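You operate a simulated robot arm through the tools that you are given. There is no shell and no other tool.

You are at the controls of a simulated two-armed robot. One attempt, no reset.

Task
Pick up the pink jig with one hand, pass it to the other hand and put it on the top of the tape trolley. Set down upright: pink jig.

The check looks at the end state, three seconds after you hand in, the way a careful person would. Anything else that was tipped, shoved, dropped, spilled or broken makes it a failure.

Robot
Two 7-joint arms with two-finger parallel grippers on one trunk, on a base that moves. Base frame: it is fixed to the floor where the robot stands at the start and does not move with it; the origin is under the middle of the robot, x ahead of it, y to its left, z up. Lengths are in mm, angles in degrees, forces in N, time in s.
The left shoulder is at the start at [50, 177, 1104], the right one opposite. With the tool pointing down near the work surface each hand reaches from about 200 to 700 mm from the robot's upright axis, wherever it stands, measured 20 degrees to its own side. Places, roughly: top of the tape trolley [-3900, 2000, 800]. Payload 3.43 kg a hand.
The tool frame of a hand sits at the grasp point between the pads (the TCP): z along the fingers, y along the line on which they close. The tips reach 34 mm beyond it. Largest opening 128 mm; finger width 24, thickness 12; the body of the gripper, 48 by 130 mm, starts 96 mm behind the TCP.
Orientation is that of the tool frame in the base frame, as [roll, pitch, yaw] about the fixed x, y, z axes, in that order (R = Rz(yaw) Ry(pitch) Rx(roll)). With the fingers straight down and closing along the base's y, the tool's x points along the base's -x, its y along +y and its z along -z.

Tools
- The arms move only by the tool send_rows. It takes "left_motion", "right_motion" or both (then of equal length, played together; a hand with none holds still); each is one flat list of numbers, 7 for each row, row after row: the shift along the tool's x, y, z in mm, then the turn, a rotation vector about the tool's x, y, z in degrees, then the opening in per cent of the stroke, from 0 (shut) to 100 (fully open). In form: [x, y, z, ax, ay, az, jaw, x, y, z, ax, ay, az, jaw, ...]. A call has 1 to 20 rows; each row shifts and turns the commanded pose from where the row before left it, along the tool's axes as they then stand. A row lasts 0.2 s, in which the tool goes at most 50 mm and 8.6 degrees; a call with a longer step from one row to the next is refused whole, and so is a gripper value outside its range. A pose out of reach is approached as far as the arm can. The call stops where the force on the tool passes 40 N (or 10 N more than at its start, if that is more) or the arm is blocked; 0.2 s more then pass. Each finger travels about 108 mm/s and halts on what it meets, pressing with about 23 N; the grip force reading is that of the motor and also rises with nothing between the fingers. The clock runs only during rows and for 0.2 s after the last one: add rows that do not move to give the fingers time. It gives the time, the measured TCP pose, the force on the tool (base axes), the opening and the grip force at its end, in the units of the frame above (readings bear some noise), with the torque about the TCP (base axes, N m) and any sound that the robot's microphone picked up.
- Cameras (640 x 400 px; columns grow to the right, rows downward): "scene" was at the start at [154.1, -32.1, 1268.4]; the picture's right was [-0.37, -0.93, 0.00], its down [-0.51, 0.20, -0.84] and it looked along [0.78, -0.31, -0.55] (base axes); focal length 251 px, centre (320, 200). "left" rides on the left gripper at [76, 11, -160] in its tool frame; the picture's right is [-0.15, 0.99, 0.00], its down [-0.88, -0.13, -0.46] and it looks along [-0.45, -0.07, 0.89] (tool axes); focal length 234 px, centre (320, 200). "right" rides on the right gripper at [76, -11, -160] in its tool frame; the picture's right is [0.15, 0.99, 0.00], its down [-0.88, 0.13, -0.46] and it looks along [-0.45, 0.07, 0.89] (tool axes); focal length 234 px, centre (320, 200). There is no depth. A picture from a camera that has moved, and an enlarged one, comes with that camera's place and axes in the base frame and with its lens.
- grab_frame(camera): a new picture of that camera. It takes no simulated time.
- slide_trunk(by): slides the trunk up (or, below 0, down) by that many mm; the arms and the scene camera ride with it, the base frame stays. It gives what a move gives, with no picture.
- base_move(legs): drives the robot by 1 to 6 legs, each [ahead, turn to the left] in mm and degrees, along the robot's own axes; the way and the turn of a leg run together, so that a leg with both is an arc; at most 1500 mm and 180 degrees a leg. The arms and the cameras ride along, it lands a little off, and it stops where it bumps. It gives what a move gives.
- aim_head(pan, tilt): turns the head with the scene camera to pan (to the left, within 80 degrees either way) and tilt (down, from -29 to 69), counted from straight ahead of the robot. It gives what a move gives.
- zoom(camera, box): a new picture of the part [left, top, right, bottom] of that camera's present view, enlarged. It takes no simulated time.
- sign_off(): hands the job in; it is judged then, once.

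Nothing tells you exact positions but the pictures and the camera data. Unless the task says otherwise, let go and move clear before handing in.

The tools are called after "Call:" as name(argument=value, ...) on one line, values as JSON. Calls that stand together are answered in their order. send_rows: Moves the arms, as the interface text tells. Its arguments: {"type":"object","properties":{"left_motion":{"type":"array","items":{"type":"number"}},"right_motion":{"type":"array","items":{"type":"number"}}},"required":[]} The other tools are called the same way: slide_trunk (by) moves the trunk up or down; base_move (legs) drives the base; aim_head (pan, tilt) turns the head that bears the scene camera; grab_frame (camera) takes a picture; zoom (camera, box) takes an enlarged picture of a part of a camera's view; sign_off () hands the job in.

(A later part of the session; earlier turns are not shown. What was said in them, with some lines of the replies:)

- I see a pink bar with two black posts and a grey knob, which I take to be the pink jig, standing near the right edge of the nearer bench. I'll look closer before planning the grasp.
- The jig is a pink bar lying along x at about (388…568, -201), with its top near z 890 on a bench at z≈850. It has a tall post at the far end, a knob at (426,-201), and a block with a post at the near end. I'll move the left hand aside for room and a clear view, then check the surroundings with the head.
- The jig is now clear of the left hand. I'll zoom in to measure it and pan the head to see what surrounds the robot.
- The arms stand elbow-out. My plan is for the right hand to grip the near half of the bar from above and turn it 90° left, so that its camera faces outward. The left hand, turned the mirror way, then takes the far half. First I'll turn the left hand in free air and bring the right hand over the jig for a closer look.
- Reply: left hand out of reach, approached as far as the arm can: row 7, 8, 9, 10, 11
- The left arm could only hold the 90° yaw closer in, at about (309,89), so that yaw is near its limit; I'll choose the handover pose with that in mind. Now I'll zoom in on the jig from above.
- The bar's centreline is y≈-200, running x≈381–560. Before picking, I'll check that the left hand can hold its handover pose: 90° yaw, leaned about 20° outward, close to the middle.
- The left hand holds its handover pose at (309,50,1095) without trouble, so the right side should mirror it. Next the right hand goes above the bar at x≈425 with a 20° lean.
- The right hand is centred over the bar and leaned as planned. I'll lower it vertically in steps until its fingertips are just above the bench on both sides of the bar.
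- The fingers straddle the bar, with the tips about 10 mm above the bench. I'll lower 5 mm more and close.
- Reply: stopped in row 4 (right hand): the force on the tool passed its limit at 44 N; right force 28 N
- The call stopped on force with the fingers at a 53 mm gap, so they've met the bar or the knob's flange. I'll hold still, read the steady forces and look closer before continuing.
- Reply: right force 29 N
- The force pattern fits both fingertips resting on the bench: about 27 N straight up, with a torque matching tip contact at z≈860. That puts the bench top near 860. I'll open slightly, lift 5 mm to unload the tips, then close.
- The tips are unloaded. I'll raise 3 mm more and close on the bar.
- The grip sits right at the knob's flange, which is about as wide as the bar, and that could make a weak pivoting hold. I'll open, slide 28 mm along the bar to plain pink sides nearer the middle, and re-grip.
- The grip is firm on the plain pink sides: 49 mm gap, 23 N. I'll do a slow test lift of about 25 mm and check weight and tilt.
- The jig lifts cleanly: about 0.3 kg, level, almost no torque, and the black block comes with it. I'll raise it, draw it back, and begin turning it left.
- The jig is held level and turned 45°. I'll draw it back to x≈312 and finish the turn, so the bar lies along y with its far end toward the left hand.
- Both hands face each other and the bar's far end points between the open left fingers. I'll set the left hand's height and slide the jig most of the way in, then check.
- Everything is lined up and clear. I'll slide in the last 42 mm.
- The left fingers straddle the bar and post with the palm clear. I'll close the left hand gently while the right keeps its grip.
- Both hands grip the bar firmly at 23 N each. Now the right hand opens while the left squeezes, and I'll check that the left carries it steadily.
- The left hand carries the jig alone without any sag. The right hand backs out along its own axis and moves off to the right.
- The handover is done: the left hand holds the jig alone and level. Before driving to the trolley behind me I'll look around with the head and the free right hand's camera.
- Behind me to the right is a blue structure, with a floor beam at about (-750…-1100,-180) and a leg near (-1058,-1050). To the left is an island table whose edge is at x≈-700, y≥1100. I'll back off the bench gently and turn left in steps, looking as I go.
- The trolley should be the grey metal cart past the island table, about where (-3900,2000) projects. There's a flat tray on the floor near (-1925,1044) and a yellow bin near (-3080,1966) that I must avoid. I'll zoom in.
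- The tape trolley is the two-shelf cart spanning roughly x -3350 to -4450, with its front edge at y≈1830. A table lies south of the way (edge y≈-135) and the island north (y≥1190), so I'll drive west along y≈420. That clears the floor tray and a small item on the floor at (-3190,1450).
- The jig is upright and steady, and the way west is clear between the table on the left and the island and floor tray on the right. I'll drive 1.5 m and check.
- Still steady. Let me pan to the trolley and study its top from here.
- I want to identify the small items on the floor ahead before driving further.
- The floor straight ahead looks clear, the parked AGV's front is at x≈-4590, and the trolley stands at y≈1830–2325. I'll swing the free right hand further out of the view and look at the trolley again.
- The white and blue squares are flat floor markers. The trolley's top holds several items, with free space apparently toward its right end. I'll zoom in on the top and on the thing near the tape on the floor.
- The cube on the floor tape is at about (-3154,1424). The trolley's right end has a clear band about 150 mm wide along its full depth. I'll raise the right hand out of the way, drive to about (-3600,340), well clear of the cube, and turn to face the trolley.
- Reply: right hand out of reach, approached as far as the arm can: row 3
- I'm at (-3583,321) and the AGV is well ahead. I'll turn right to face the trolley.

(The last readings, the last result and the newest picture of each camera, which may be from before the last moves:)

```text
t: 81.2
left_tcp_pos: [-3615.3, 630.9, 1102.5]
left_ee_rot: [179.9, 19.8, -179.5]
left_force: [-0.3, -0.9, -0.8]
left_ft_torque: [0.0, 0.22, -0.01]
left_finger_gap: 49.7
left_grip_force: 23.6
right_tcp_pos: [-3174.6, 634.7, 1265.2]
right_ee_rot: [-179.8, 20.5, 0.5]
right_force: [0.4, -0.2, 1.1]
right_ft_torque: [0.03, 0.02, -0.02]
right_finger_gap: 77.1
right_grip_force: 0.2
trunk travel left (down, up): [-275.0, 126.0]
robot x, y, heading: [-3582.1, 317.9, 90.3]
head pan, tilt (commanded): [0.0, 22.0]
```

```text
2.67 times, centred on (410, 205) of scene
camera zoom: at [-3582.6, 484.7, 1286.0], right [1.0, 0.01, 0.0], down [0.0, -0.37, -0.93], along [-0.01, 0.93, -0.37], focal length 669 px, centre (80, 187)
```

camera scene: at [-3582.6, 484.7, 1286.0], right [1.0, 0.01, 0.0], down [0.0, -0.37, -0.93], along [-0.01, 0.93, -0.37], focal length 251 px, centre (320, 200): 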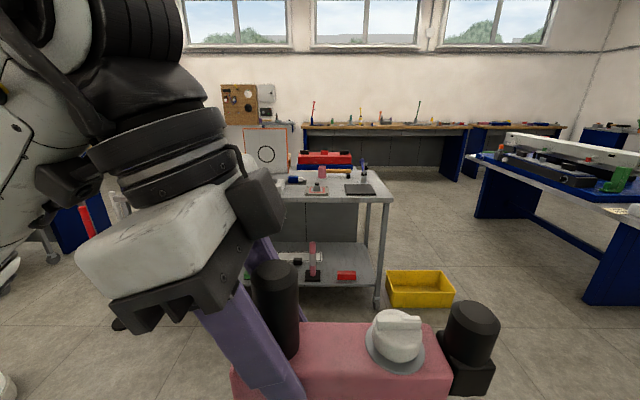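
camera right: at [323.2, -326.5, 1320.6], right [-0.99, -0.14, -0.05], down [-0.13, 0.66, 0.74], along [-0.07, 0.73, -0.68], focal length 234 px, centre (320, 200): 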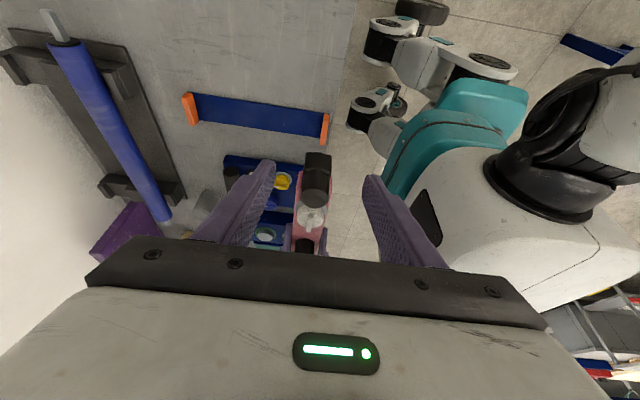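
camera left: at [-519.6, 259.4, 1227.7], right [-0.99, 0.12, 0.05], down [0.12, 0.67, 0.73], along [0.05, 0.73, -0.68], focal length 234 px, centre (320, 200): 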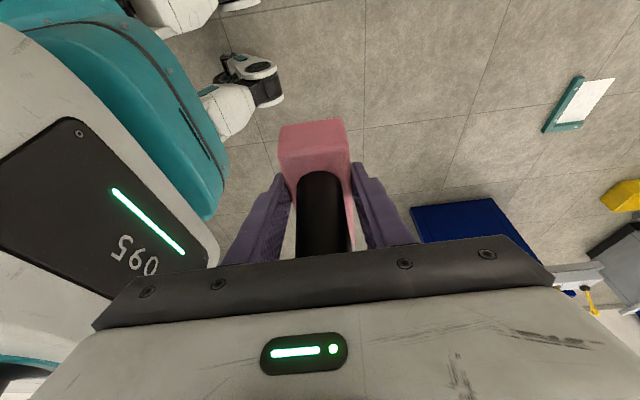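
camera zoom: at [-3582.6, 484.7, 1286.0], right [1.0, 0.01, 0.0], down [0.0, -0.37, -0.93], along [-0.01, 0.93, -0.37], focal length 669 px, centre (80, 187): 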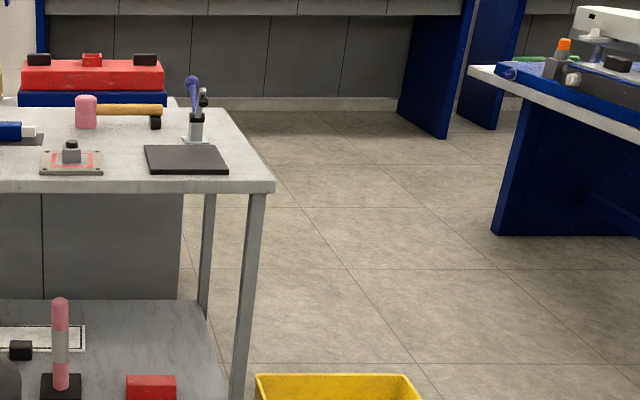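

Intersecting both views puts the trolley top's front-right corner near (-3208,1729), z≈800. A black tablet lies left of x≈-3295, leaving a free band about 90 mm wide along the right end. I'll rotate the jig in the air so its long axis points away from me with the held end nearest, ready for that band.

Call:
send_rows(left_motion=[0, 0, 0, -2.7, 0, -7.4, 0, 0, 0, 0, -2.7, 0, -7.4, 0, 0, 0, 0, -2.7, 0, -7.4, 0, 0, 0, 0, -2.7, 0, -7.4, 0, 0, 0, 0, -2.7, 0, -7.4, 0, 0, 0, 0, -2.7, 0, -7.4, 0, 0, 0, 0, -2.7, 0, -7.4, 0, 0, 0, 0, -2.7, 0, -7.4, 0, 0, 0, 0, -2.7, 0, -7.4, 0, 0, 0, 0, -2.7, 0, -7.4, 0, 0, 0, 0, -2.7, 0, -7.4, 0])

Call:
grab_frame(camera="scene")

Call:
grab_frame(camera="left")

```text
t: 83.6
left_tcp_pos: [-3616.4, 630.9, 1103.5]
left_ee_rot: [180.0, 20.0, -92.9]
left_force: [-0.7, -0.7, 0.1]
left_ft_torque: [-0.2, 0.04, 0.02]
left_finger_gap: 49.4
left_grip_force: 22.6
right_tcp_pos: [-3174.9, 636.5, 1265.6]
right_ee_rot: [-179.9, 20.4, 0.5]
right_force: [0.1, -0.6, 0.5]
right_ft_torque: [-0.03, -0.01, -0.03]
right_finger_gap: 76.7
right_grip_force: 0.0
trunk travel left (down, up): [-275.0, 126.0]
robot x, y, heading: [-3578.6, 323.4, 90.3]
head pan, tilt (commanded): [0.0, 22.0]
```

```text
taken
camera scene: at [-3582.6, 484.7, 1286.0], right [1.0, 0.01, 0.0], down [0.0, -0.37, -0.93], along [-0.01, 0.93, -0.37], focal length 251 px, centre (320, 200)
```

scene: 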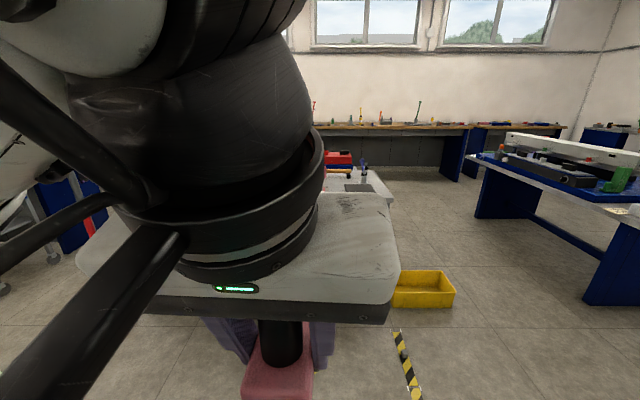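

```text
taken
camera left: at [-3632.6, 505.2, 1227.4], right [-0.98, 0.19, 0.05], down [0.16, 0.66, 0.73], along [0.1, 0.72, -0.68], focal length 234 px, centre (320, 200)
```

left: 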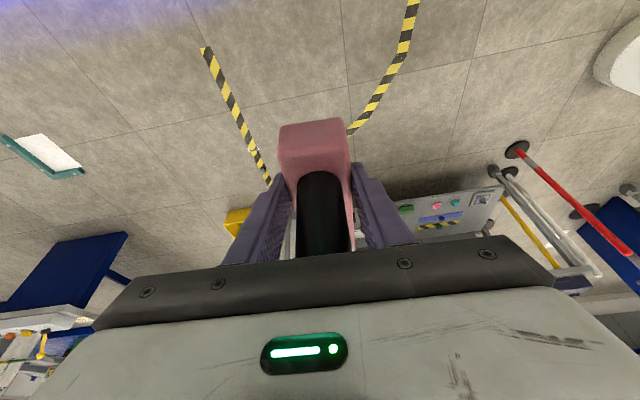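

The jig now points away with the held end toward me. I'll drive 900 mm toward the trolley and re-measure from close up.

Call:
base_move(legs=[[900, 0]])

Call:
aim_head(pan=-25, tilt=30)

Call:
grab_frame(camera="scene")

Call:
grab_frame(camera="left")

Call:
grab_frame(camera="right")

```text
t: 88.3
left_tcp_pos: [-3618.0, 1533.2, 1103.1]
left_ee_rot: [179.9, 20.1, -93.4]
left_force: [0.3, 0.2, 0.3]
left_ft_torque: [-0.2, 0.02, 0.06]
left_finger_gap: 49.8
left_grip_force: 22.4
right_tcp_pos: [-3177.6, 1534.7, 1264.2]
right_ee_rot: [-179.9, 20.5, 0.2]
right_force: [0.6, 0.5, 0.4]
right_ft_torque: [-0.05, -0.03, 0.0]
right_finger_gap: 77.3
right_grip_force: 0.1
trunk travel left (down, up): [-275.0, 126.0]
robot x, y, heading: [-3588.3, 1219.1, 90.0]
head pan, tilt (commanded): [0.0, 22.0]
```

```text
t: 89.2
left_tcp_pos: [-3617.0, 1531.6, 1102.8]
left_ee_rot: [179.8, 20.0, -93.2]
left_force: [0.1, 0.4, -0.1]
left_ft_torque: [-0.22, -0.03, 0.0]
left_finger_gap: 49.9
left_grip_force: 23.1
right_tcp_pos: [-3177.3, 1533.9, 1264.7]
right_ee_rot: [-179.8, 20.5, 0.2]
right_force: [0.0, 1.6, 0.1]
right_ft_torque: [-0.02, 0.02, -0.02]
right_finger_gap: 76.8
right_grip_force: 0.0
trunk travel left (down, up): [-275.0, 126.0]
robot x, y, heading: [-3585.9, 1219.5, 90.3]
head pan, tilt (commanded): [-25.0, 30.0]
```

```text
taken
camera scene: at [-3547.4, 1375.1, 1273.2], right [0.91, -0.42, 0.0], down [-0.21, -0.45, -0.87], along [0.36, 0.79, -0.5], focal length 251 px, centre (320, 200)
```

scene: 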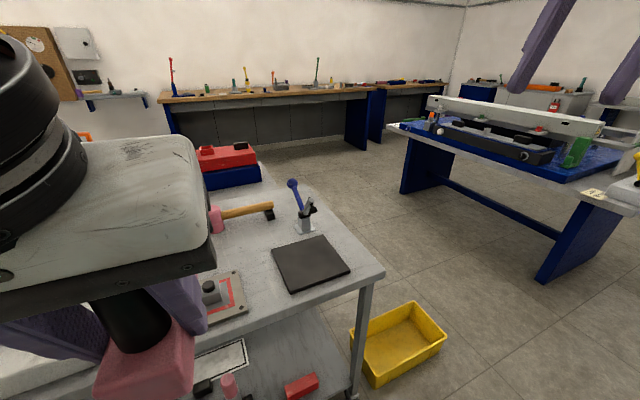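

```text
taken
camera left: at [-3635.8, 1406.5, 1227.4], right [-0.98, 0.19, 0.05], down [0.17, 0.66, 0.73], along [0.11, 0.72, -0.68], focal length 234 px, centre (320, 200)
```

left: 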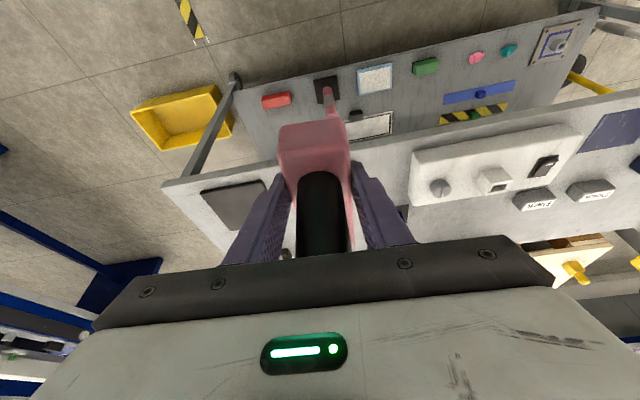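

```text
taken
camera right: at [-3049.9, 1545.9, 1387.3], right [0.14, -0.99, -0.05], down [-0.66, -0.13, 0.74], along [-0.73, -0.07, -0.68], focal length 234 px, centre (320, 200)
```

right: 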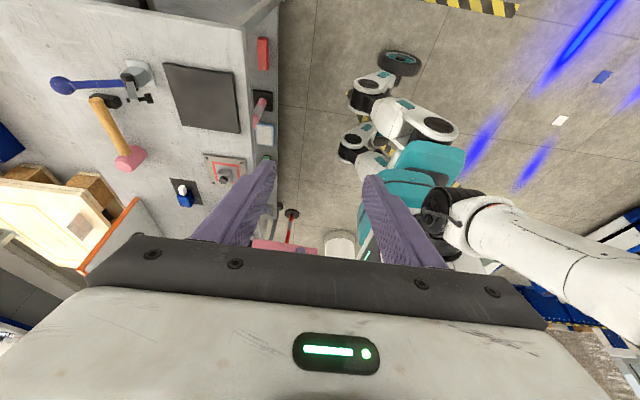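

Very good views from the head and the right wrist camera. I'll zoom both on the trolley's right end to measure the free band.

Call:
zoom(camera="scene", box=[200, 160, 400, 300])

Call:
zoom(camera="right", box=[40, 0, 290, 190])

Call:
zoom(camera="left", box=[150, 70, 300, 280])

```text
2.86 times, centred on (300, 230) of scene
camera zoom: at [-3547.4, 1375.1, 1273.2], right [0.91, -0.42, 0.0], down [-0.21, -0.45, -0.87], along [0.36, 0.79, -0.5], focal length 717 px, centre (377, 114)
```

zoom: 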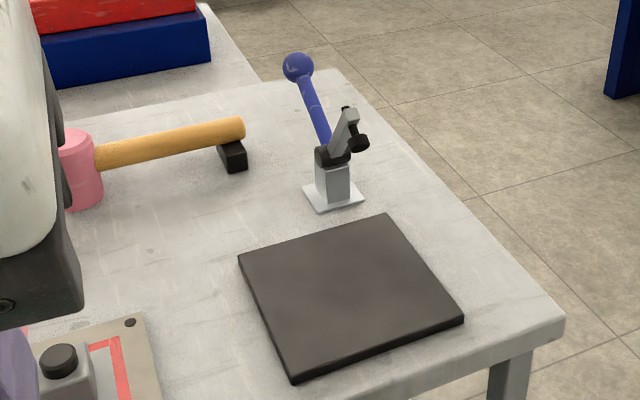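

```text
2.11 times, centred on (165, 95) of right
camera zoom: at [-3049.9, 1545.9, 1387.3], right [0.14, -0.99, -0.05], down [-0.66, -0.13, 0.74], along [-0.73, -0.07, -0.68], focal length 493 px, centre (646, 421)
```

zoom: 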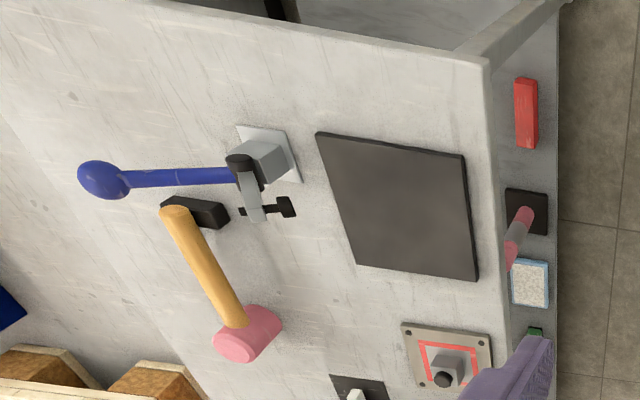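

```text
1.90 times, centred on (225, 175) of left
camera zoom: at [-3635.8, 1406.5, 1227.4], right [-0.98, 0.19, 0.05], down [0.17, 0.66, 0.73], along [0.11, 0.72, -0.68], focal length 446 px, centre (501, 248)
```

zoom: 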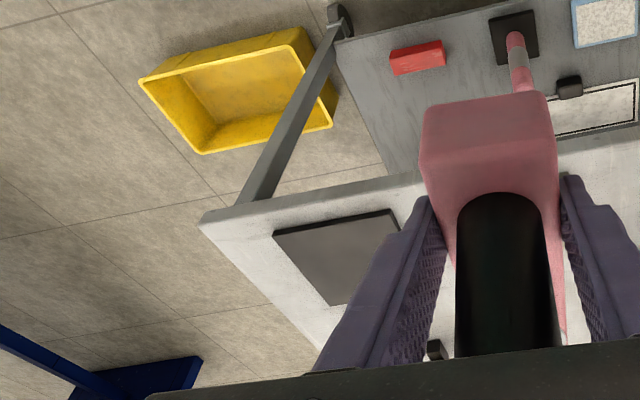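

The two views agree: trolley right edge x≈-3198, front edge y≈1724, top z≈790, tablet right side x≈-3287. I'll set the jig in that band, centred near x≈-3238. First I'll creep forward 160 mm and turn right to heading 57°, keeping clear of the cube.

Call:
base_move(legs=[[160, 0], [0, -33]])

Call:
aim_head(pan=0, tilt=35)

Call:
grab_frame(camera="scene")

Call:
grab_frame(camera="right")

Call:
grab_frame(camera="left")

```text
t: 92.2
left_tcp_pos: [-3443.3, 1660.0, 1103.1]
left_ee_rot: [179.9, 19.9, -126.2]
left_force: [0.1, -0.8, -0.6]
left_ft_torque: [-0.19, 0.14, -0.02]
left_finger_gap: 49.8
left_grip_force: 23.3
right_tcp_pos: [-3072.7, 1423.1, 1263.8]
right_ee_rot: [-179.9, 20.4, -32.7]
right_force: [0.0, 0.8, 0.0]
right_ft_torque: [0.01, -0.02, 0.0]
right_finger_gap: 76.8
right_grip_force: 0.0
trunk travel left (down, up): [-275.0, 126.0]
robot x, y, heading: [-3585.5, 1385.2, 57.5]
head pan, tilt (commanded): [-25.0, 30.0]
```

```text
t: 93.1
left_tcp_pos: [-3444.5, 1661.3, 1101.7]
left_ee_rot: [179.7, 19.8, -126.2]
left_force: [0.0, -1.3, 0.1]
left_ft_torque: [-0.15, 0.14, 0.02]
left_finger_gap: 49.7
left_grip_force: 22.8
right_tcp_pos: [-3072.7, 1423.9, 1265.1]
right_ee_rot: [-179.9, 20.5, -32.7]
right_force: [-0.4, -0.3, -0.7]
right_ft_torque: [0.03, 0.0, 0.0]
right_finger_gap: 76.9
right_grip_force: 0.1
trunk travel left (down, up): [-275.0, 126.0]
robot x, y, heading: [-3585.6, 1386.2, 57.1]
head pan, tilt (commanded): [0.0, 35.0]
```

```text
taken
camera scene: at [-3498.0, 1517.3, 1268.2], right [0.83, -0.55, 0.0], down [-0.3, -0.46, -0.84], along [0.46, 0.7, -0.55], focal length 251 px, centre (320, 200)
```

scene: 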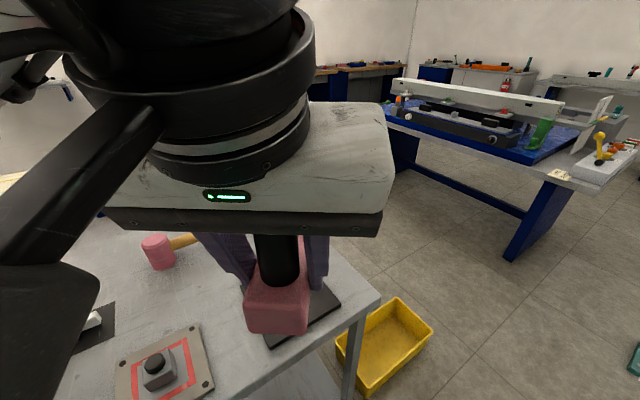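

```text
taken
camera right: at [-2959.7, 1363.9, 1387.2], right [-0.42, -0.91, -0.05], down [-0.63, 0.25, 0.74], along [-0.65, 0.34, -0.68], focal length 234 px, centre (320, 200)
```

right: 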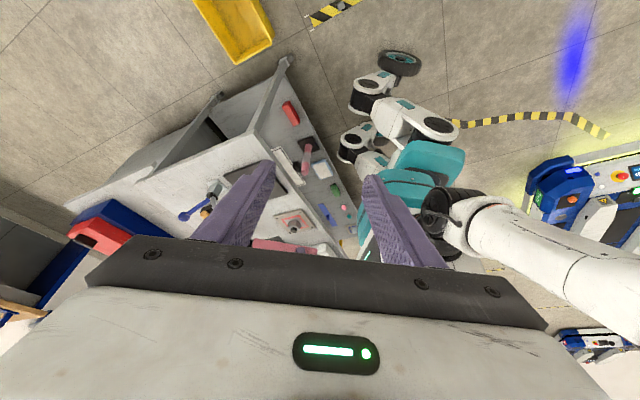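

```text
taken
camera left: at [-3527.2, 1565.3, 1227.2], right [-0.72, 0.69, 0.05], down [0.5, 0.47, 0.73], along [0.48, 0.55, -0.68], focal length 234 px, centre (320, 200)
```

left: 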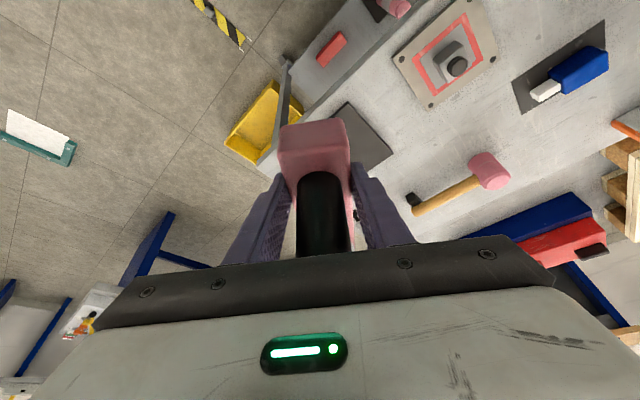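

I'm in position at heading 57°. Now I'll rotate the jig to align with the trolley's right edge and move it over the band, still about 270 mm above the top.

Call:
send_rows(left_motion=[0, 0, 0, -2.476, 0, -6.8, 0, 0, 0, 0, -2.476, 0, -6.8, 0, 0, 0, 0, -2.476, 0, -6.8, 0, 0, 0, 0, -2.476, 0, -6.8, 0, 0, 0, 0, -2.476, 0, -6.8, 0, -18, -29.5, 6.5, 0, 0, 0, 0, -18, -29.5, 6.5, 0, 0, 0, 0, -18, -29.5, 6.5, 0, 0, 0, 0, -18, -29.5, 6.5, 0, 0, 0, 0, -18, -29.5, 6.5, 0, 0, 0, 0, -18, -29.5, 6.5, 0, 0, 0, 0, -17.7, -29.5, 6.7, 0, 0, 0, 0])

Call:
grab_frame(camera="scene")

Call:
grab_frame(camera="right")

Call:
grab_frame(camera="left")

```text
t: 95.7
left_tcp_pos: [-3241.9, 1804.6, 1106.2]
left_ee_rot: [-179.7, 19.7, -88.9]
left_force: [-0.8, -0.6, -0.2]
left_ft_torque: [-0.22, -0.01, 0.0]
left_finger_gap: 49.8
left_grip_force: 23.9
right_tcp_pos: [-3072.2, 1424.2, 1263.2]
right_ee_rot: [-179.9, 20.5, -32.7]
right_force: [-0.9, -0.6, 0.1]
right_ft_torque: [-0.03, -0.01, 0.02]
right_finger_gap: 77.0
right_grip_force: 0.1
trunk travel left (down, up): [-275.0, 126.0]
robot x, y, heading: [-3587.9, 1385.9, 57.1]
head pan, tilt (commanded): [0.0, 35.0]
```

```text
taken
camera scene: at [-3499.3, 1517.8, 1265.3], right [0.84, -0.54, 0.0], down [-0.31, -0.48, -0.82], along [0.44, 0.69, -0.57], focal length 251 px, centre (320, 200)
```

scene: 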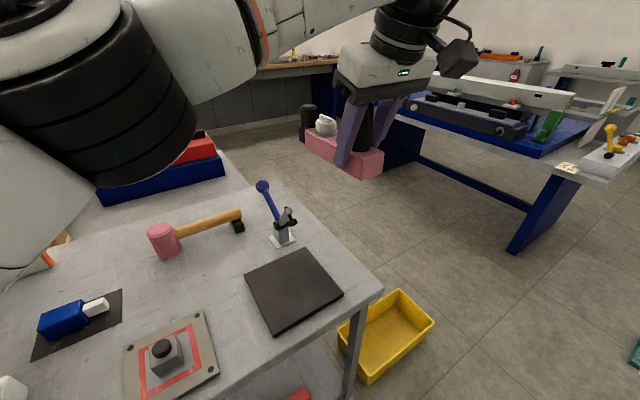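

```text
taken
camera right: at [-2959.3, 1364.5, 1387.0], right [-0.42, -0.91, -0.05], down [-0.63, 0.25, 0.74], along [-0.65, 0.34, -0.68], focal length 234 px, centre (320, 200)
```

right: 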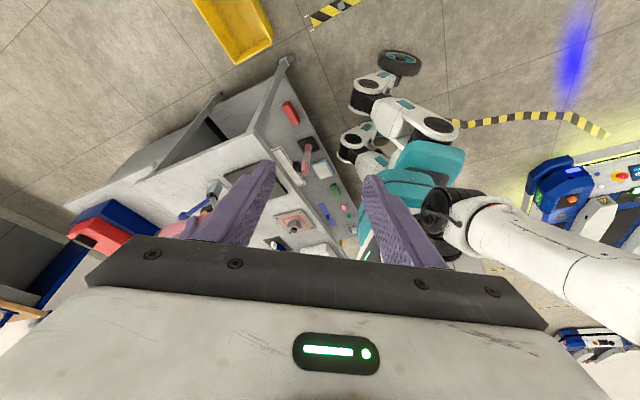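

```text
taken
camera left: at [-3251.3, 1679.0, 1230.6], right [-0.99, 0.12, 0.04], down [0.11, 0.68, 0.73], along [0.06, 0.73, -0.69], focal length 234 px, centre (320, 200)
```

left: 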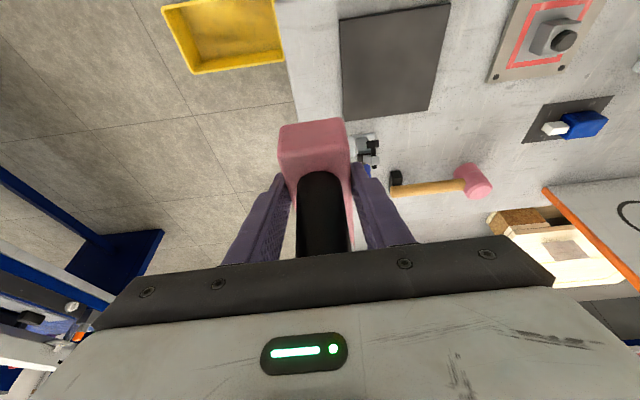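

The jig is over the band. The left elbow hangs over the trolley's pad items, so I'll lower mostly with the arm, which keeps the elbow high, and only a little with the trunk. Trunk goes down 80 first, then a look.

Call:
slide_trunk(by=-80)

Call:
send_rows(left_motion=[0, 0, 0, 0.376, 0, 1.03, 0, 7.8, 0, 21.4, 0, 0, 0, 0, 7.8, 0, 21.4, 0, 0, 0, 0, 7.8, 0, 21.4, 0, 0, 0, 0, 7.8, 0, 21.4, 0, 0, 0, 0, 0, 0, 0, 0, 0, 0, 0])

Call:
grab_frame(camera="scene")

Call:
grab_frame(camera="left")

Call:
grab_frame(camera="right")

```text
t: 96.9
left_tcp_pos: [-3242.3, 1804.3, 1025.8]
left_ee_rot: [-179.7, 19.8, -88.8]
left_force: [-0.8, -0.2, -0.5]
left_ft_torque: [-0.22, 0.02, 0.02]
left_finger_gap: 49.5
left_grip_force: 23.3
right_tcp_pos: [-3073.6, 1423.0, 1184.8]
right_ee_rot: [-180.0, 20.5, -32.8]
right_force: [0.4, 0.1, 1.4]
right_ft_torque: [0.01, 0.01, 0.01]
right_finger_gap: 77.1
right_grip_force: 0.1
trunk travel left (down, up): [-195.0, 206.0]
robot x, y, heading: [-3584.5, 1384.9, 57.3]
head pan, tilt (commanded): [0.0, 35.0]
```

```text
t: 98.3
left_tcp_pos: [-3238.0, 1793.7, 931.7]
left_ee_rot: [180.0, 20.2, -91.1]
left_force: [-0.2, -0.5, -0.4]
left_ft_torque: [-0.24, 0.0, -0.02]
left_finger_gap: 49.4
left_grip_force: 23.4
right_tcp_pos: [-3073.0, 1423.5, 1185.2]
right_ee_rot: [-180.0, 20.5, -32.7]
right_force: [-0.6, 0.1, 0.0]
right_ft_torque: [-0.01, 0.02, 0.01]
right_finger_gap: 76.8
right_grip_force: 0.1
trunk travel left (down, up): [-195.0, 206.0]
robot x, y, heading: [-3590.4, 1381.0, 56.9]
head pan, tilt (commanded): [0.0, 35.0]
```

```text
taken
camera scene: at [-3499.6, 1517.4, 1185.4], right [0.84, -0.54, 0.0], down [-0.31, -0.48, -0.82], along [0.44, 0.69, -0.57], focal length 251 px, centre (320, 200)
```

scene: 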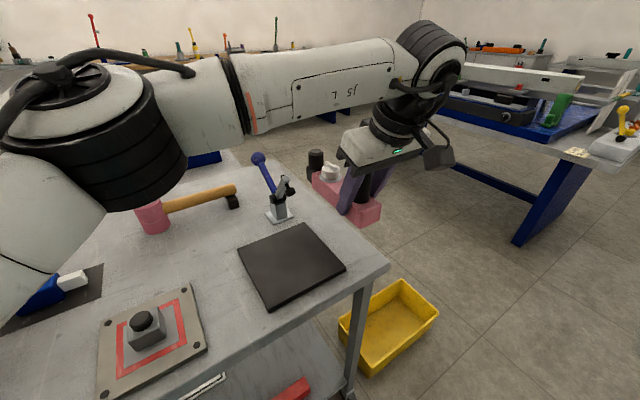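

```text
taken
camera left: at [-3251.2, 1668.5, 1055.6], right [-0.99, 0.16, 0.05], down [0.14, 0.67, 0.73], along [0.08, 0.73, -0.68], focal length 234 px, centre (320, 200)
```

left: 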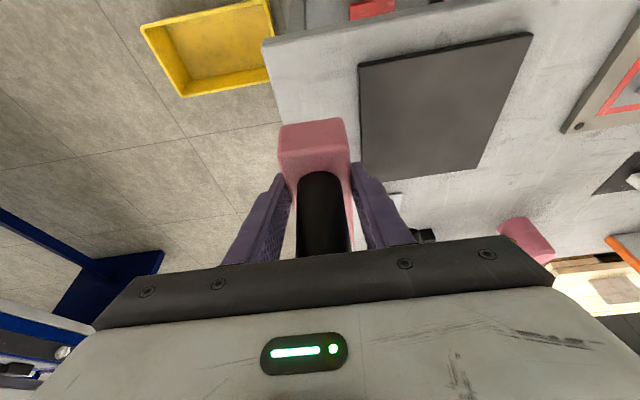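

```text
taken
camera right: at [-2959.7, 1364.1, 1307.2], right [-0.42, -0.91, -0.05], down [-0.63, 0.25, 0.74], along [-0.65, 0.34, -0.68], focal length 234 px, centre (320, 200)
```

right: 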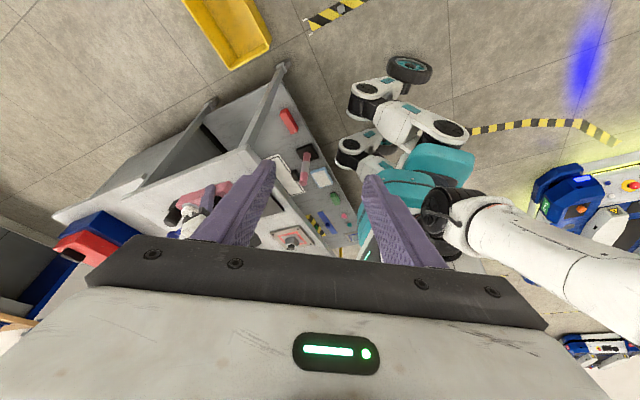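

The view confirms the band runs x -3291 to -3200, with the jig centred at -3238 and aligned, and the elbow is well clear of everything. I'll lower 75 mm and look again.

Call:
send_rows(left_motion=[6.9, 0.5, 18.8, 0, 0, 0, 0, 6.9, 0.5, 18.8, 0, 0, 0, 0, 6.9, 0.5, 18.8, 0, 0, 0, 0, 5.2, 0, 14.1, 0, 0, 0, 0, 0, 0, 0, 0, 0, 0, 0])

Call:
zoom(camera="scene", box=[220, 130, 450, 300])

Call:
grab_frame(camera="left")

Call:
zoom(camera="right", box=[50, 50, 330, 260])

```text
t: 99.5
left_tcp_pos: [-3240.1, 1795.1, 856.1]
left_ee_rot: [180.0, 20.1, -91.1]
left_force: [-0.7, 0.0, -0.7]
left_ft_torque: [-0.23, 0.02, 0.01]
left_finger_gap: 49.9
left_grip_force: 22.9
right_tcp_pos: [-3072.7, 1424.2, 1184.1]
right_ee_rot: [-179.9, 20.5, -32.6]
right_force: [-0.1, 0.3, 0.6]
right_ft_torque: [-0.01, -0.01, 0.0]
right_finger_gap: 76.8
right_grip_force: 0.1
trunk travel left (down, up): [-195.0, 206.0]
robot x, y, heading: [-3586.4, 1380.5, 57.0]
head pan, tilt (commanded): [0.0, 35.0]
```

```text
2.35 times, centred on (335, 215) of scene
camera zoom: at [-3499.6, 1517.4, 1185.4], right [0.84, -0.54, 0.0], down [-0.31, -0.48, -0.82], along [0.44, 0.69, -0.57], focal length 590 px, centre (285, 165)
```

zoom: 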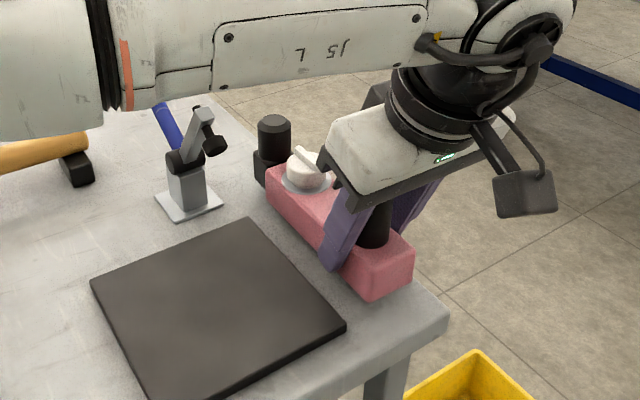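

```text
taken
camera left: at [-3253.1, 1668.2, 980.5], right [-0.99, 0.16, 0.05], down [0.14, 0.67, 0.73], along [0.08, 0.73, -0.68], focal length 234 px, centre (320, 200)
```

left: 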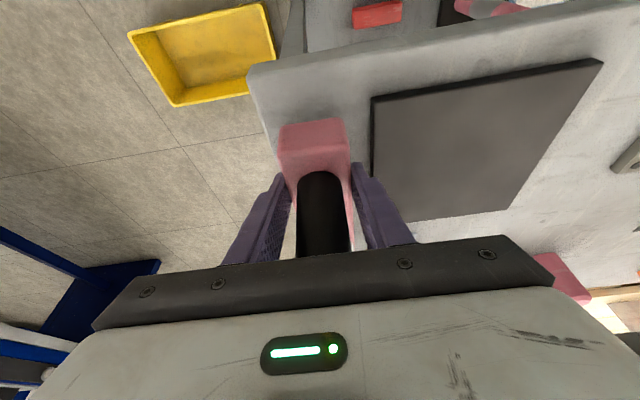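

```text
1.90 times, centred on (190, 155) of right
camera zoom: at [-2959.8, 1364.1, 1307.2], right [-0.42, -0.91, -0.05], down [-0.63, 0.25, 0.74], along [-0.65, 0.34, -0.68], focal length 446 px, centre (568, 286)
```

zoom: 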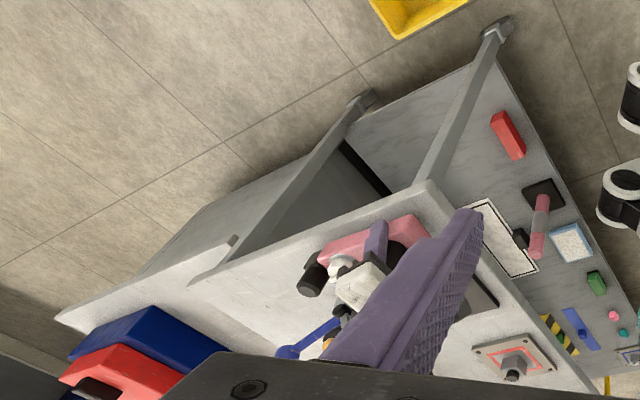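

The jig hovers parallel over the band, clear of the tablet and inside the edges. I'll lower in fine steps, watching for contact.

Call:
send_rows(left_motion=[1.4, 0, 3.8, 0, 0, 0, 0, 1.4, 0, 3.8, 0, 0, 0, 0, 1.4, 0, 3.8, 0, 0, 0, 0, 0, 0, 0, 0, 0, 0, 0])

Call:
send_rows(left_motion=[0.7, 0, 1.9, 0, 0, 0, 0, 0.7, 0, 1.9, 0, 0, 0, 0, 0, 0, 0, 0, 0, 0, 0])

Call:
zoom(camera="scene", box=[260, 150, 440, 290])

```text
t: 100.5
left_tcp_pos: [-3240.1, 1794.7, 846.4]
left_ee_rot: [-180.0, 20.3, -91.1]
left_force: [-1.1, 0.7, 4.0]
left_ft_torque: [0.75, -0.08, 0.04]
left_finger_gap: 49.3
left_grip_force: 23.3
right_tcp_pos: [-3073.9, 1422.5, 1184.6]
right_ee_rot: [-179.9, 20.5, -32.7]
right_force: [0.2, -0.8, 0.0]
right_ft_torque: [-0.01, 0.02, -0.02]
right_finger_gap: 76.9
right_grip_force: 0.1
trunk travel left (down, up): [-195.0, 206.0]
robot x, y, heading: [-3586.6, 1384.6, 57.2]
head pan, tilt (commanded): [0.0, 35.0]
```

```text
t: 101.3
left_tcp_pos: [-3239.3, 1794.5, 842.1]
left_ee_rot: [-180.0, 20.4, -91.1]
left_force: [0.6, 2.7, 19.1]
left_ft_torque: [0.2, 0.23, -0.12]
left_finger_gap: 49.7
left_grip_force: 22.6
right_tcp_pos: [-3073.9, 1422.9, 1185.4]
right_ee_rot: [-179.8, 20.4, -32.6]
right_force: [-0.3, -0.3, -0.3]
right_ft_torque: [0.0, 0.0, -0.03]
right_finger_gap: 76.5
right_grip_force: 0.1
trunk travel left (down, up): [-195.0, 206.0]
robot x, y, heading: [-3585.6, 1384.0, 57.1]
head pan, tilt (commanded): [0.0, 35.0]
```

```text
2.86 times, centred on (350, 220) of scene
camera zoom: at [-3500.7, 1516.1, 1185.9], right [0.84, -0.54, 0.0], down [-0.31, -0.48, -0.82], along [0.44, 0.69, -0.57], focal length 717 px, centre (234, 143)
```

zoom: 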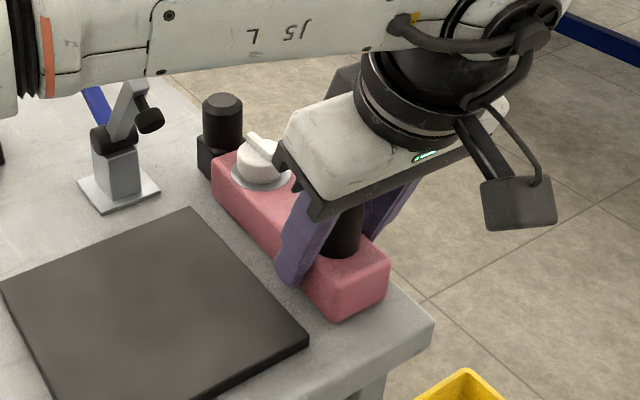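

Contact: the far block touched first, then the jig settled flat with about 19 N and little torque, so the top is at z≈800. I'll ease off the preload slightly, then open just enough to release.

Call:
send_rows(left_motion=[-0.5, 0, -1.4, 0, 0, 0, 0, 0, 0, 0, 0, 0, 0, 0])

```text
t: 101.9
left_tcp_pos: [-3240.1, 1794.7, 842.6]
left_ee_rot: [180.0, 20.1, -91.1]
left_force: [4.1, 3.9, 11.1]
left_ft_torque: [0.67, -0.28, -0.03]
left_finger_gap: 49.7
left_grip_force: 22.9
right_tcp_pos: [-3074.4, 1423.4, 1185.5]
right_ee_rot: [-179.8, 20.5, -32.8]
right_force: [0.2, -0.6, -0.7]
right_ft_torque: [-0.02, -0.01, -0.02]
right_finger_gap: 77.0
right_grip_force: 0.0
trunk travel left (down, up): [-195.0, 206.0]
robot x, y, heading: [-3588.0, 1383.5, 57.1]
head pan, tilt (commanded): [0.0, 35.0]
```

Load is down to 11 N. Now I'll open gently.

Call:
send_rows(left_motion=[0, 0, 0, 0, 0, 0, 39, 0, 0, 0, 0, 0, 0, 41, 0, 0, 0, 0, 0, 0, 43, 0, 0, 0, 0, 0, 0, 45.5, 0, 0, 0, 0, 0, 0, 45.5])

Call:
zoom(camera="scene", box=[260, 150, 440, 290])

Call:
grab_frame(camera="left")

```text
t: 103.1
left_tcp_pos: [-3239.2, 1793.0, 842.8]
left_ee_rot: [179.9, 20.0, -91.1]
left_force: [-0.1, 0.5, 0.3]
left_ft_torque: [-0.02, 0.0, 0.01]
left_finger_gap: 58.0
left_grip_force: 0.0
right_tcp_pos: [-3073.4, 1422.4, 1184.4]
right_ee_rot: [-179.9, 20.5, -32.7]
right_force: [-0.7, 0.4, 0.8]
right_ft_torque: [-0.02, 0.0, 0.01]
right_finger_gap: 76.7
right_grip_force: 0.0
trunk travel left (down, up): [-195.0, 206.0]
robot x, y, heading: [-3587.9, 1386.2, 57.3]
head pan, tilt (commanded): [0.0, 35.0]
```

```text
2.86 times, centred on (350, 220) of scene
camera zoom: at [-3499.8, 1517.2, 1185.4], right [0.84, -0.54, 0.0], down [-0.31, -0.48, -0.82], along [0.44, 0.69, -0.57], focal length 717 px, centre (234, 143)
```

zoom: 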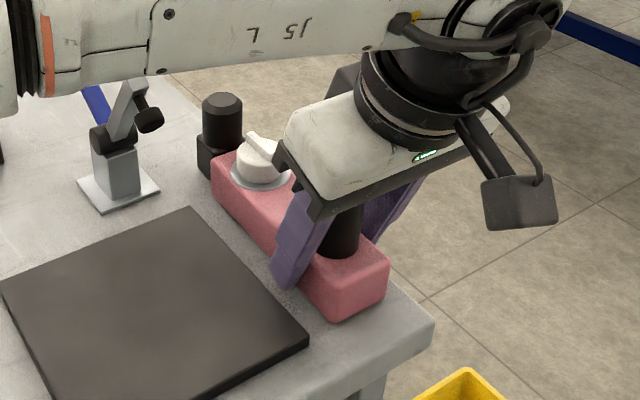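

```text
taken
camera left: at [-3252.9, 1668.0, 966.6], right [-0.99, 0.16, 0.05], down [0.14, 0.67, 0.73], along [0.08, 0.73, -0.68], focal length 234 px, centre (320, 200)
```

left: 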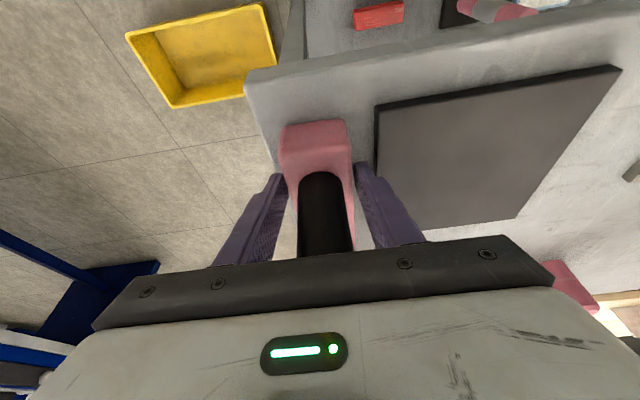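

Released: forces are zero and the jig stands flat. I'll withdraw straight along the tool axis, slowly at first.

Call:
send_rows(left_motion=[0, 0, -6, 0, 0, 0, 45.5, 0, 0, -10, 0, 0, 0, 45.5, 0, 0, -14, 0, 0, 0, 46, 0, 0, -20, 0, 0, 0, 48, 0, 0, -25, 0, 0, 0, 50, 0, 0, -30, 0, 0, 0, 50, 0, 0, -30, 0, 0, 0, 50, 0, 0, -30, 0, 0, 0, 50, 0, 0, -30, 0, 0, 0, 50])

Call:
grab_frame(camera="scene")

Call:
grab_frame(camera="left")

```text
t: 105.1
left_tcp_pos: [-3246.7, 1742.3, 1018.8]
left_ee_rot: [179.6, 18.8, -89.6]
left_force: [0.3, -0.1, 0.6]
left_ft_torque: [-0.04, -0.01, 0.02]
left_finger_gap: 63.8
left_grip_force: 0.0
right_tcp_pos: [-3072.7, 1423.8, 1185.9]
right_ee_rot: [-179.9, 20.5, -32.6]
right_force: [-0.2, -0.2, 0.5]
right_ft_torque: [-0.04, -0.01, -0.02]
right_finger_gap: 77.0
right_grip_force: 0.0
trunk travel left (down, up): [-195.0, 206.0]
robot x, y, heading: [-3585.2, 1382.1, 56.9]
head pan, tilt (commanded): [0.0, 35.0]
```

```text
taken
camera scene: at [-3500.0, 1517.4, 1185.3], right [0.84, -0.54, 0.0], down [-0.31, -0.48, -0.82], along [0.44, 0.69, -0.57], focal length 251 px, centre (320, 200)
```

scene: 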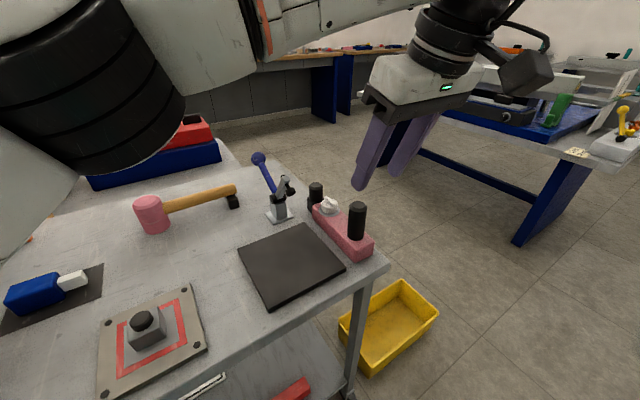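

```text
taken
camera left: at [-3255.8, 1618.3, 1146.4], right [-0.99, 0.13, 0.05], down [0.13, 0.69, 0.72], along [0.06, 0.72, -0.7], focal length 234 px, centre (320, 200)
```

left: 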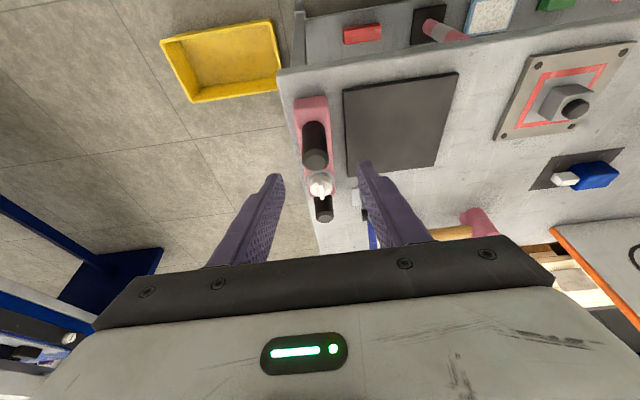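

The jig stands upright on the trolley and the hand is clear. I'll raise the trunk for more distance and inspect closely.

Call:
slide_trunk(by=80)

Call:
zoom(camera="scene", box=[230, 150, 410, 320])

Call:
zoom(camera="left", box=[250, 50, 480, 240])

Call:
grab_frame(camera="right")

```text
t: 106.3
left_tcp_pos: [-3245.3, 1741.5, 1103.1]
left_ee_rot: [-179.8, 19.0, -89.4]
left_force: [-0.2, 0.0, 0.2]
left_ft_torque: [0.0, 0.01, 0.0]
left_finger_gap: 63.9
left_grip_force: 0.1
right_tcp_pos: [-3073.4, 1423.4, 1264.7]
right_ee_rot: [-179.9, 20.5, -32.7]
right_force: [0.0, -0.3, 0.6]
right_ft_torque: [0.0, 0.01, 0.0]
right_finger_gap: 76.6
right_grip_force: 0.1
trunk travel left (down, up): [-275.0, 126.0]
robot x, y, heading: [-3586.5, 1382.5, 57.3]
head pan, tilt (commanded): [0.0, 35.0]
```

```text
2.35 times, centred on (320, 235) of scene
camera zoom: at [-3499.6, 1517.3, 1265.4], right [0.84, -0.54, 0.0], down [-0.31, -0.48, -0.82], along [0.44, 0.69, -0.57], focal length 590 px, centre (320, 118)
```

zoom: 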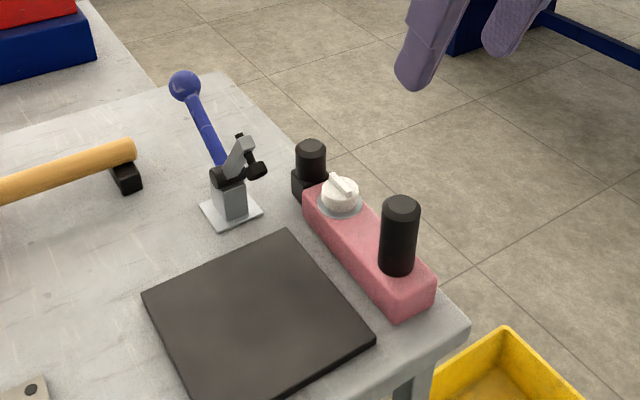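

```text
2.11 times, centred on (365, 145) of left
camera zoom: at [-3256.3, 1617.1, 1230.4], right [-0.99, 0.13, 0.04], down [0.12, 0.68, 0.72], along [0.06, 0.72, -0.69], focal length 493 px, centre (225, 316)
```

zoom: 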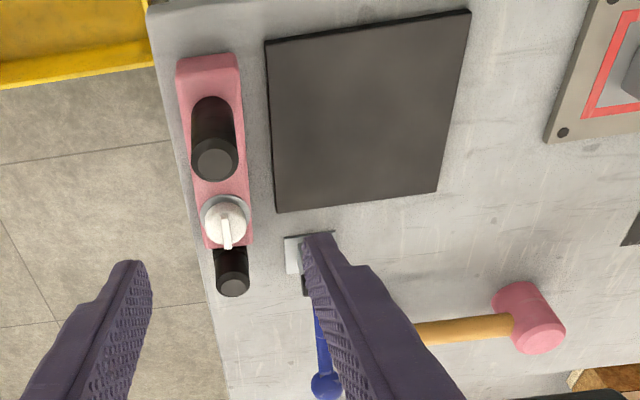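

```text
taken
camera right: at [-2959.7, 1363.9, 1387.2], right [-0.42, -0.91, -0.05], down [-0.63, 0.25, 0.74], along [-0.65, 0.34, -0.68], focal length 234 px, centre (320, 200)
```

right: 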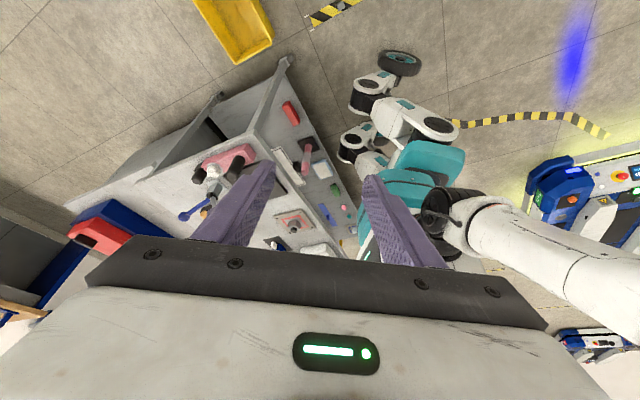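

The pink jig stands upright on the tape trolley's top, fully inside the right and front edges. The tablet, lever and other items look untouched, and both hands are clear, so I'm handing in.

Call:
sign_off()

```text
The job is handed in.
```

The pink jig is standing upright on top of the tape trolley, and I've handed the job in. The right hand picked it up and passed it in the air to the left hand, which set it down and let go.

- **Placement:** it stands in the free strip along the trolley's right end, roughly 15 mm in from the side edge and about 25 mm from the black tablet. In the last pictures it sits flat and fully on the surface.
- **Pick-up:** on the first try the fingertips pressed on the bench and the arm stopped on force. I lifted a few millimetres, moved the grip to the plain part of the bar, and the lift was clean after that.
- **Surroundings:** in the pictures I took, the items around the jig look undisturbed. I steered clear of the floor tray, the yellow bin and the small cube on the floor, and no contact was reported on the drive.

Both hands were open and well clear when I handed in.
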